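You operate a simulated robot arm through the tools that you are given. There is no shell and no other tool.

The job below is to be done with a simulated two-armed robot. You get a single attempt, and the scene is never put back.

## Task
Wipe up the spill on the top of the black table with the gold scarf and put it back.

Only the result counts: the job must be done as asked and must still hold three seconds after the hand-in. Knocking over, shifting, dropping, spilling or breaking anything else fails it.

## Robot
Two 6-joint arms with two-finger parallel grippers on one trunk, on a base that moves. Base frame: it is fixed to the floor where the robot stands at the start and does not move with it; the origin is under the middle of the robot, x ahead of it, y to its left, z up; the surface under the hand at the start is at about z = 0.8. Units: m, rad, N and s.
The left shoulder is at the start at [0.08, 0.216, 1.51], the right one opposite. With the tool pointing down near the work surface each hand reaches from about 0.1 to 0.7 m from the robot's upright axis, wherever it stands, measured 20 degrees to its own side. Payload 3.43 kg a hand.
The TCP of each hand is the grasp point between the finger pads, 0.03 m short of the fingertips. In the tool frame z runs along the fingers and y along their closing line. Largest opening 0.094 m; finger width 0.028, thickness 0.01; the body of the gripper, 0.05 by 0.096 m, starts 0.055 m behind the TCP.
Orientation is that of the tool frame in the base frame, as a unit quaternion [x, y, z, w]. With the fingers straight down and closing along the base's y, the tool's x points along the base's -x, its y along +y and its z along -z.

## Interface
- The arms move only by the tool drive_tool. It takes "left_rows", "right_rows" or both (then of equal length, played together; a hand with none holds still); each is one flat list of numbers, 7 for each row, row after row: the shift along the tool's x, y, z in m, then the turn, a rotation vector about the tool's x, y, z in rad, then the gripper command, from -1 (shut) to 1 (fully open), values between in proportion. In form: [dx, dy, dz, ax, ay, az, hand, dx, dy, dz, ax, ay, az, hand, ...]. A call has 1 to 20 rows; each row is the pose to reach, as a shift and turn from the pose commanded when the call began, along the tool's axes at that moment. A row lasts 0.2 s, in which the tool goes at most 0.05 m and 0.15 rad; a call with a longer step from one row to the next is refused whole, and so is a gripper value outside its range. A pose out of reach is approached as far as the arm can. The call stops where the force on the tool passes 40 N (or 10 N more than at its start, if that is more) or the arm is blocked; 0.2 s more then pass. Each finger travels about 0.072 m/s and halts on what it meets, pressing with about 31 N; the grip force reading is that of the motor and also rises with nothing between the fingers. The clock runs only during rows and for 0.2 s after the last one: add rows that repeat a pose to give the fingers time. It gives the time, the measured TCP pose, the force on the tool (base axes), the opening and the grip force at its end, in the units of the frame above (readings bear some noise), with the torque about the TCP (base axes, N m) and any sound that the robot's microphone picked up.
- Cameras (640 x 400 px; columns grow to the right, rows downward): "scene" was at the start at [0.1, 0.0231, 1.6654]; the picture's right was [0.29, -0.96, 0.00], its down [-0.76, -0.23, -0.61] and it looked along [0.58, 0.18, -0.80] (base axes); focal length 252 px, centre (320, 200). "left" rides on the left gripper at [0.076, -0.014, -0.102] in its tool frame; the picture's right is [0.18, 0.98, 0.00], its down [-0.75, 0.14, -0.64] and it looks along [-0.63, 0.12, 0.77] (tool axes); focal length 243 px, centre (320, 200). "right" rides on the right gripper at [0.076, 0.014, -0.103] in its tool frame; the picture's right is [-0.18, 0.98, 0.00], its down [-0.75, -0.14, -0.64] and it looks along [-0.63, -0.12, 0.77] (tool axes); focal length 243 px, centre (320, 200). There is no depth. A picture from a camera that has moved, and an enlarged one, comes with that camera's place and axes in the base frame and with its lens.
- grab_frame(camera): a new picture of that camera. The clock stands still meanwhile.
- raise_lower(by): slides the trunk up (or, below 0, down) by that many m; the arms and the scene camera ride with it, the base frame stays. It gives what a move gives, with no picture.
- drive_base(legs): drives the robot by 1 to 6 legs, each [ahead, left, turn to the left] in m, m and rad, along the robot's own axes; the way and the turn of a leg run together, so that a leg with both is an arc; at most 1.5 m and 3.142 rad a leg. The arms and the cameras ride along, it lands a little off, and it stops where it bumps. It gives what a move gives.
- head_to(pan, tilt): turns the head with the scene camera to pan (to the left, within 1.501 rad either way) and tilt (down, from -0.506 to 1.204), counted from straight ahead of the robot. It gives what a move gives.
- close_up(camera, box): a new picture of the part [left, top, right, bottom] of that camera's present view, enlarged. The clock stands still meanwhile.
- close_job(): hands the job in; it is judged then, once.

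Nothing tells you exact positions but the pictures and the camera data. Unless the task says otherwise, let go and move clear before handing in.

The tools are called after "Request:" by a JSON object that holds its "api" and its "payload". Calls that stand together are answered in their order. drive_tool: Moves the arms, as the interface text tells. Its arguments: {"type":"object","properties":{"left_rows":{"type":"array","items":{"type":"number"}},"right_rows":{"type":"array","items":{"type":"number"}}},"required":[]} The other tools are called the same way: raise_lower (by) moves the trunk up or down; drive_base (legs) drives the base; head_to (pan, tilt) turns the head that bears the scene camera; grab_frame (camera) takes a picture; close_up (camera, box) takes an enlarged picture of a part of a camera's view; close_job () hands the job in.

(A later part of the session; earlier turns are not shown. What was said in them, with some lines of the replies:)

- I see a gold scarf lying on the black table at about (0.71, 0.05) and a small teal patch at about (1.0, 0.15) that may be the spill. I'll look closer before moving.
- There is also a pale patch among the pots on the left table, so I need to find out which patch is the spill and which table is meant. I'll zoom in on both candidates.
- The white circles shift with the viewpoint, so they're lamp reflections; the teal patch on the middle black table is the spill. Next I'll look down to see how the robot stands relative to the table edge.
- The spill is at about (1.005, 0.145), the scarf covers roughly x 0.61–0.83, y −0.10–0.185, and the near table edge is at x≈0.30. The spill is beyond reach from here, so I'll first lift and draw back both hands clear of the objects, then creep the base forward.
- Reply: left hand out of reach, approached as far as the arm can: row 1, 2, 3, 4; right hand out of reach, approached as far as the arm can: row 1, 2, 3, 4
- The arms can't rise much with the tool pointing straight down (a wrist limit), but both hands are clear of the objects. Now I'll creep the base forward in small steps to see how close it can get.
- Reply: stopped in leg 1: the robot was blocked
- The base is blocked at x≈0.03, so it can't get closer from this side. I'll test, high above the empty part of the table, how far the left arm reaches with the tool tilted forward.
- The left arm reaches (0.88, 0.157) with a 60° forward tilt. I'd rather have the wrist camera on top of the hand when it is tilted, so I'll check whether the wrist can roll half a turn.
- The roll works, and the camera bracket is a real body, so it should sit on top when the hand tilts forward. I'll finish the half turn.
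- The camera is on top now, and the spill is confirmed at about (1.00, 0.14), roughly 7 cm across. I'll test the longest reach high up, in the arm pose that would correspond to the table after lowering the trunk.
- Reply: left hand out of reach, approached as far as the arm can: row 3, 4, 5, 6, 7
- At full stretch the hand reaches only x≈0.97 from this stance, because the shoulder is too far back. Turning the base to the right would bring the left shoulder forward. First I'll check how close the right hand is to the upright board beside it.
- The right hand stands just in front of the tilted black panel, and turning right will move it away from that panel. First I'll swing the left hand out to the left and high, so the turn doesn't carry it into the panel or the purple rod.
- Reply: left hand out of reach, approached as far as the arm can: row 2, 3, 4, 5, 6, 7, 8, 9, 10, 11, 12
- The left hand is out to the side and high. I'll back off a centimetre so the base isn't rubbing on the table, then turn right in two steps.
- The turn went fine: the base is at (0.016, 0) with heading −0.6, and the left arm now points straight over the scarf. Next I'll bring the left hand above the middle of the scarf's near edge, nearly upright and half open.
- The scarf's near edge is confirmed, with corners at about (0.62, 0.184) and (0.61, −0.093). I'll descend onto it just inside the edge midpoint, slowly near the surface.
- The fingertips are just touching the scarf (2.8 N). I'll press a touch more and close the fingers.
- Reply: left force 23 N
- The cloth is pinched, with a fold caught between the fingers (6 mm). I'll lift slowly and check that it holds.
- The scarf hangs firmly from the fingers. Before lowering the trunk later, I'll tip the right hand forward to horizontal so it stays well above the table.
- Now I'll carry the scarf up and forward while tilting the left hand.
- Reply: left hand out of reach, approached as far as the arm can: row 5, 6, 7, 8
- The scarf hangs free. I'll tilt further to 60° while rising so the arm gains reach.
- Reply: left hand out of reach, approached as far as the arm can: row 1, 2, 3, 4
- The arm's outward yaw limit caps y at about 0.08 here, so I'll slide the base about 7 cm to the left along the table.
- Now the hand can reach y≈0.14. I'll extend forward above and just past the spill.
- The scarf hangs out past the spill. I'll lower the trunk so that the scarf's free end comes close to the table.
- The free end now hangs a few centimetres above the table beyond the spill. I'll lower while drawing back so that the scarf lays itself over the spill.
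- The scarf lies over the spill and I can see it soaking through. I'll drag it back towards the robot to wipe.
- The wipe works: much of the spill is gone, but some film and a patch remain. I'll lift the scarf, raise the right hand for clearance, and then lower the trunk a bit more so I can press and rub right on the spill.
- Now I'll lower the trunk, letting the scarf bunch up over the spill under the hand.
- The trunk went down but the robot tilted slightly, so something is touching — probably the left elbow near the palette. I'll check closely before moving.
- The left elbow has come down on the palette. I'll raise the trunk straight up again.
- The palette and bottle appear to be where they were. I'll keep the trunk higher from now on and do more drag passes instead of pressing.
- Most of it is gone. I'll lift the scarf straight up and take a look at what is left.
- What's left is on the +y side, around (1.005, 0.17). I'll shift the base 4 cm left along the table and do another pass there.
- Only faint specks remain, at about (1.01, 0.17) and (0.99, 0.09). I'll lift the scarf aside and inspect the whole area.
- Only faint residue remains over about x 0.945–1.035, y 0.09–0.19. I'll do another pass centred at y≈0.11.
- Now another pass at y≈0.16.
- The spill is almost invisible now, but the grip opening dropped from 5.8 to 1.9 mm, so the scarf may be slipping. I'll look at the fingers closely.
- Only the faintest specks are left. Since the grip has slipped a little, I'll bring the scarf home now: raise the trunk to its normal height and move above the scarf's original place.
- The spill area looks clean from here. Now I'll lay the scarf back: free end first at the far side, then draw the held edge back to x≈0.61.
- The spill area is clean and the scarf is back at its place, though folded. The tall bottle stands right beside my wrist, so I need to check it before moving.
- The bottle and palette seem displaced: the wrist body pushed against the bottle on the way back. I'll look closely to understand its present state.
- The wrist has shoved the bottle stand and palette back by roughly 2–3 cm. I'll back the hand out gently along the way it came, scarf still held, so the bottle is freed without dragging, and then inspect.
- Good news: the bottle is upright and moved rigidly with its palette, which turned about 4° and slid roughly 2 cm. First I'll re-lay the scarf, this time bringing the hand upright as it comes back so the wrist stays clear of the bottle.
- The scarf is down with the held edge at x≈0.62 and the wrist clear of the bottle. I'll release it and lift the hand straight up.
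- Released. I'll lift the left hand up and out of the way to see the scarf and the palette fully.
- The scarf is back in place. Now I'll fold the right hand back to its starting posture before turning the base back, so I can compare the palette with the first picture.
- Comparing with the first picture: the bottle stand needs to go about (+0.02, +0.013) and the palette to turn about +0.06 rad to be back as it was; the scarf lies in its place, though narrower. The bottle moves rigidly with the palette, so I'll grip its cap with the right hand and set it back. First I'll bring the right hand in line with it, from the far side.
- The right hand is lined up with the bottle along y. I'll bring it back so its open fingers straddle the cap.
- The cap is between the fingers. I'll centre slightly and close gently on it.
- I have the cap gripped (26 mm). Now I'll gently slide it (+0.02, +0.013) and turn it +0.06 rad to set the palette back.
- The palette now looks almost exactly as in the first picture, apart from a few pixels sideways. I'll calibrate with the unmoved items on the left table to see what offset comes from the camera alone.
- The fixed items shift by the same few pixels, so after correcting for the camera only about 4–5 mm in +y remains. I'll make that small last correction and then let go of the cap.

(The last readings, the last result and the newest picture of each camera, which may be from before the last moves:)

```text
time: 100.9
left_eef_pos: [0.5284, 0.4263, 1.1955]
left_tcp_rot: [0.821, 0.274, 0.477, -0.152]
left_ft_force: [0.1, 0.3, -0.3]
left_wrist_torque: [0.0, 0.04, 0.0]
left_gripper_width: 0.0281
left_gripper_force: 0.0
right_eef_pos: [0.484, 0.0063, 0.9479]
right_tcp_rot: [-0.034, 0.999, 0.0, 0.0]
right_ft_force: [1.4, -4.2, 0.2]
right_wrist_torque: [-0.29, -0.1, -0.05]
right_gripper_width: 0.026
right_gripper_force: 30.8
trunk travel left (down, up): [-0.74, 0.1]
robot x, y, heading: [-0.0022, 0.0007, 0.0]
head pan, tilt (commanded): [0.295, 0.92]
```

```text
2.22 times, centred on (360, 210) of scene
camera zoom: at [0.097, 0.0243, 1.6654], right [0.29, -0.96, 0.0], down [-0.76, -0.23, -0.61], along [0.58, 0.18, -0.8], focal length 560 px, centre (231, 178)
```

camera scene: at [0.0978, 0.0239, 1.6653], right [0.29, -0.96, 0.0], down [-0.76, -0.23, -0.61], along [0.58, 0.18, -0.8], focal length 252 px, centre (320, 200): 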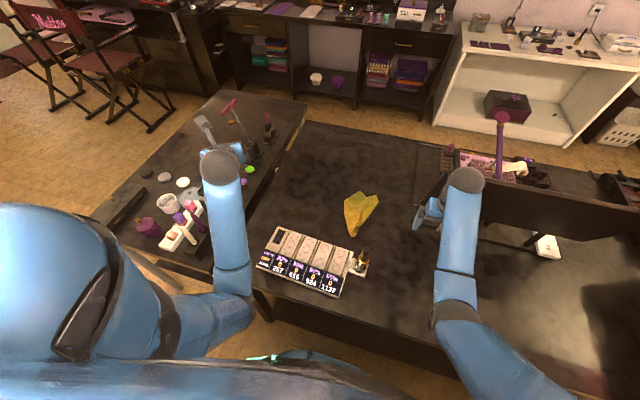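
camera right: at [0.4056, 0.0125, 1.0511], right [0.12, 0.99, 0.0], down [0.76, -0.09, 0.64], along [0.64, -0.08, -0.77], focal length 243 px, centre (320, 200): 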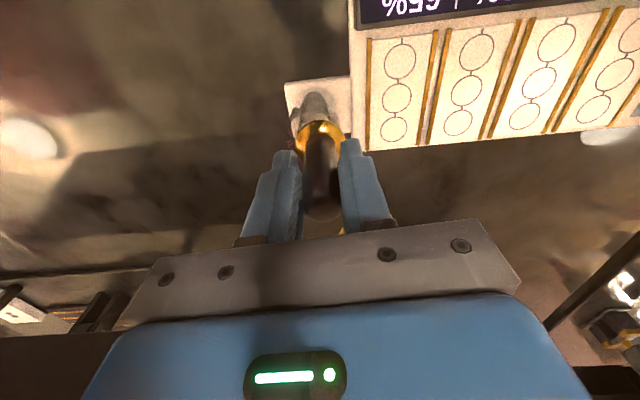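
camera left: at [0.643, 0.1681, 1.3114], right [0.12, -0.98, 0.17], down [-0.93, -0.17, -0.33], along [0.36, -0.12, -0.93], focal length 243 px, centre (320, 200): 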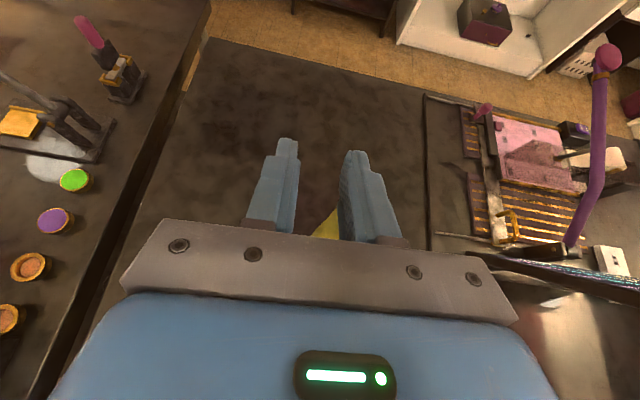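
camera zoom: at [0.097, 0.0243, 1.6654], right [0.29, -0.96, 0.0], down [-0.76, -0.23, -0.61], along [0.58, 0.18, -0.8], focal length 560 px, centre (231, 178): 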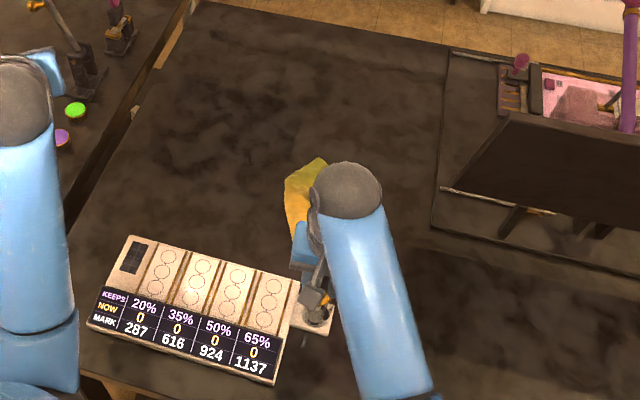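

The palette and bottle match the first picture to within 2–3 mm now. I'll open the fingers gently and withdraw forward, away from the bottle.

Request:
{"api": "drive_tool", "payload": {"right_rows": [0, 0, 0, 0, 0, 0, -0.4, 0, 0, 0, 0, 0, 0, -0.2, 0, 0, 0, 0, 0, 0, 0.1, 0, 0, 0, 0, 0, 0, 0.5, 0, 0, 0, 0, 0, 0, 0.9, 0, 0, 0, 0, 0, 0, 1, 0, 0, 0, 0, 0, 0, 1]}}

Request:
{"api": "grab_frame", "payload": {"camera": "right"}}

```text
time: 102.5
left_eef_pos: [0.5298, 0.4263, 1.1959]
left_tcp_rot: [0.821, 0.273, 0.478, -0.15]
left_ft_force: [0.7, 0.2, -0.6]
left_wrist_torque: [0.03, 0.01, -0.03]
left_gripper_width: 0.0282
left_gripper_force: 0.0
right_eef_pos: [0.4855, 0.0079, 0.9464]
right_tcp_rot: [-0.035, 0.999, 0.0, 0.001]
right_ft_force: [-0.1, -0.4, -1.0]
right_wrist_torque: [0.03, 0.03, 0.03]
right_gripper_width: 0.0937
right_gripper_force: 0.1
trunk travel left (down, up): [-0.74, 0.1]
robot x, y, heading: [-0.0056, 0.0015, -0.001]
head pan, tilt (commanded): [0.295, 0.92]
```

```text
taken
camera right: at [0.4067, 0.0169, 1.0507], right [0.12, 0.99, 0.0], down [0.76, -0.09, 0.64], along [0.64, -0.07, -0.77], focal length 243 px, centre (320, 200)
```

right: 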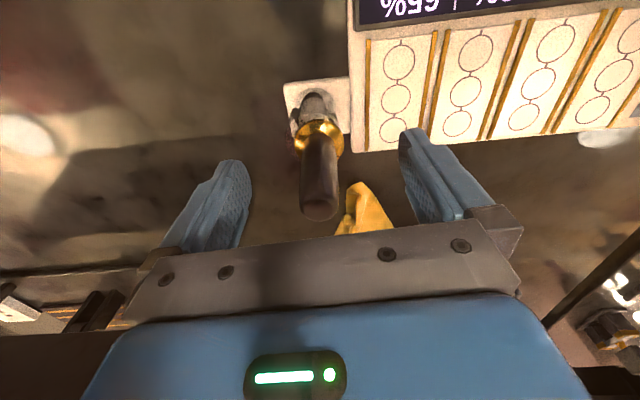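

Request:
{"api": "drive_tool", "payload": {"right_rows": [-0.025, 0, 0, 0, 0, 0, 1, -0.055, 0, 0, 0, 0, 0, 1, -0.085, 0, 0, 0, 0, 0, 1, -0.11, 0, 0, 0, 0, 0.01, 1, -0.11, -0.04, -0.005, 0, 0, 0.025, 1, -0.11, -0.08, -0.015, 0, 0, 0.04, 1, -0.105, -0.12, -0.025, 0, 0, 0.055, 1, -0.1, -0.16, -0.035, 0, 0, 0.068, 1, -0.095, -0.195, -0.045, 0, 0, 0.068, 1]}}

Request:
{"api": "grab_frame", "payload": {"camera": "scene"}}

Request:
{"api": "close_up", "payload": {"camera": "scene", "box": [260, 120, 460, 300]}}

```text
time: 104.5
left_eef_pos: [0.5275, 0.4254, 1.1953]
left_tcp_rot: [0.82, 0.274, 0.478, -0.152]
left_ft_force: [0.4, 0.4, 0.2]
left_wrist_torque: [0.01, -0.02, 0.0]
left_gripper_width: 0.0282
left_gripper_force: 0.1
right_eef_pos: [0.5925, -0.1827, 0.9928]
right_tcp_rot: [-0.001, 1.0, 0.001, 0.001]
right_ft_force: [0.6, 0.0, -1.0]
right_wrist_torque: [0.05, 0.0, -0.01]
right_gripper_width: 0.0938
right_gripper_force: 0.0
trunk travel left (down, up): [-0.74, 0.1]
robot x, y, heading: [-0.003, 0.0065, -0.001]
head pan, tilt (commanded): [0.295, 0.92]
```

```text
taken
camera scene: at [0.0965, 0.0234, 1.6654], right [0.29, -0.96, 0.0], down [-0.76, -0.23, -0.61], along [0.58, 0.18, -0.8], focal length 252 px, centre (320, 200)
```

scene: 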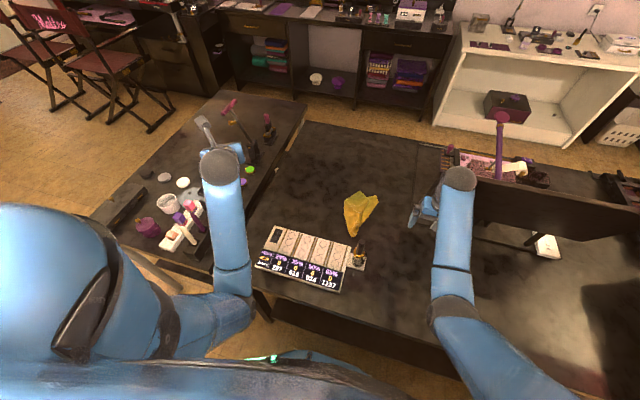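

```text
2.22 times, centred on (360, 210) of scene
camera zoom: at [0.0965, 0.0234, 1.6654], right [0.29, -0.96, 0.0], down [-0.76, -0.23, -0.61], along [0.58, 0.18, -0.8], focal length 560 px, centre (231, 178)
```

zoom: 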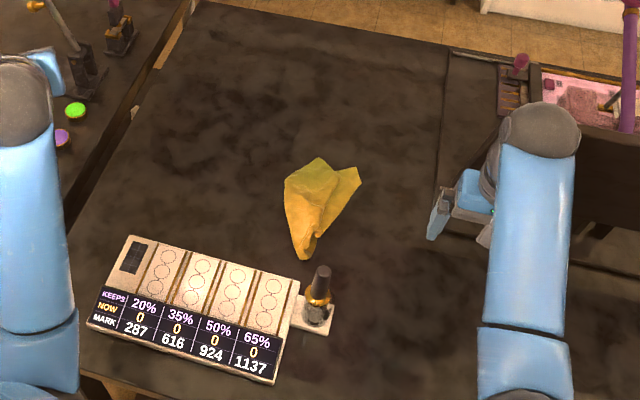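

The palette and bottle match the first picture within a couple of millimetres, and the scarf lies centred where it was. Now I'll check the spill area closely for any residue.

Request:
{"api": "close_up", "payload": {"camera": "scene", "box": [320, 140, 380, 180]}}

Request:
{"api": "close_up", "payload": {"camera": "scene", "box": [335, 180, 395, 240]}}

```text
10.00 times, centred on (350, 160) of scene
camera zoom: at [0.0965, 0.0234, 1.6654], right [0.29, -0.96, 0.0], down [-0.76, -0.23, -0.61], along [0.58, 0.18, -0.8], focal length 2521 px, centre (20, 600)
```

zoom: 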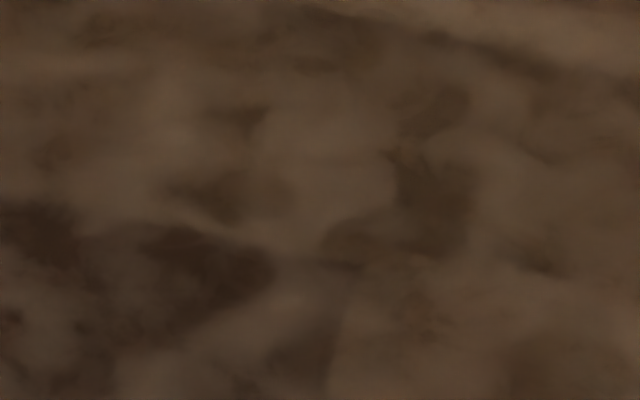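

```text
6.67 times, centred on (365, 210) of scene
camera zoom: at [0.0965, 0.0234, 1.6654], right [0.29, -0.96, 0.0], down [-0.76, -0.23, -0.61], along [0.58, 0.18, -0.8], focal length 1680 px, centre (20, 133)
```

zoom: 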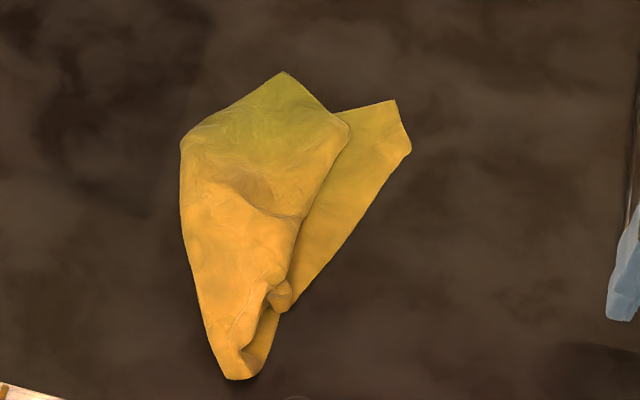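

The spill is gone with no visible residue. The scarf lies released in its original place, though folded narrower than before. The palette and bottle I pushed are back within a couple of millimetres, both hands are clear, and I'm handing in the job.

Request:
{"api": "close_job", "payload": {}}

```text
The job is handed in.
```

The spill on the black table is wiped up, and I can see no residue in the close-up pictures. The gold scarf is back where it lay, within about 2 cm by my estimate. It is now folded lengthwise instead of spread flat, and tinted by what it soaked up.

**Palette pressed and moved:** I disturbed the palette with the bottle on it twice.
- While I was lowering the trunk, the left elbow pressed down on it. It showed no clear shift in the pictures afterwards.
- While I was laying the scarf back, the left wrist pushed the bottle and palette about 2 cm and turned them about 4°. The bottle stayed upright. I gripped its cap with the right hand and slid everything back. Compared with the first picture, it now sits within about 2–3 mm of where it started.

**Base touched the table:** the base also bumped the table edge once while creeping forward. Nothing looked displaced in the pictures afterwards.

Both hands had let go and were clear of everything when I handed in. I don't know the result of the judging.
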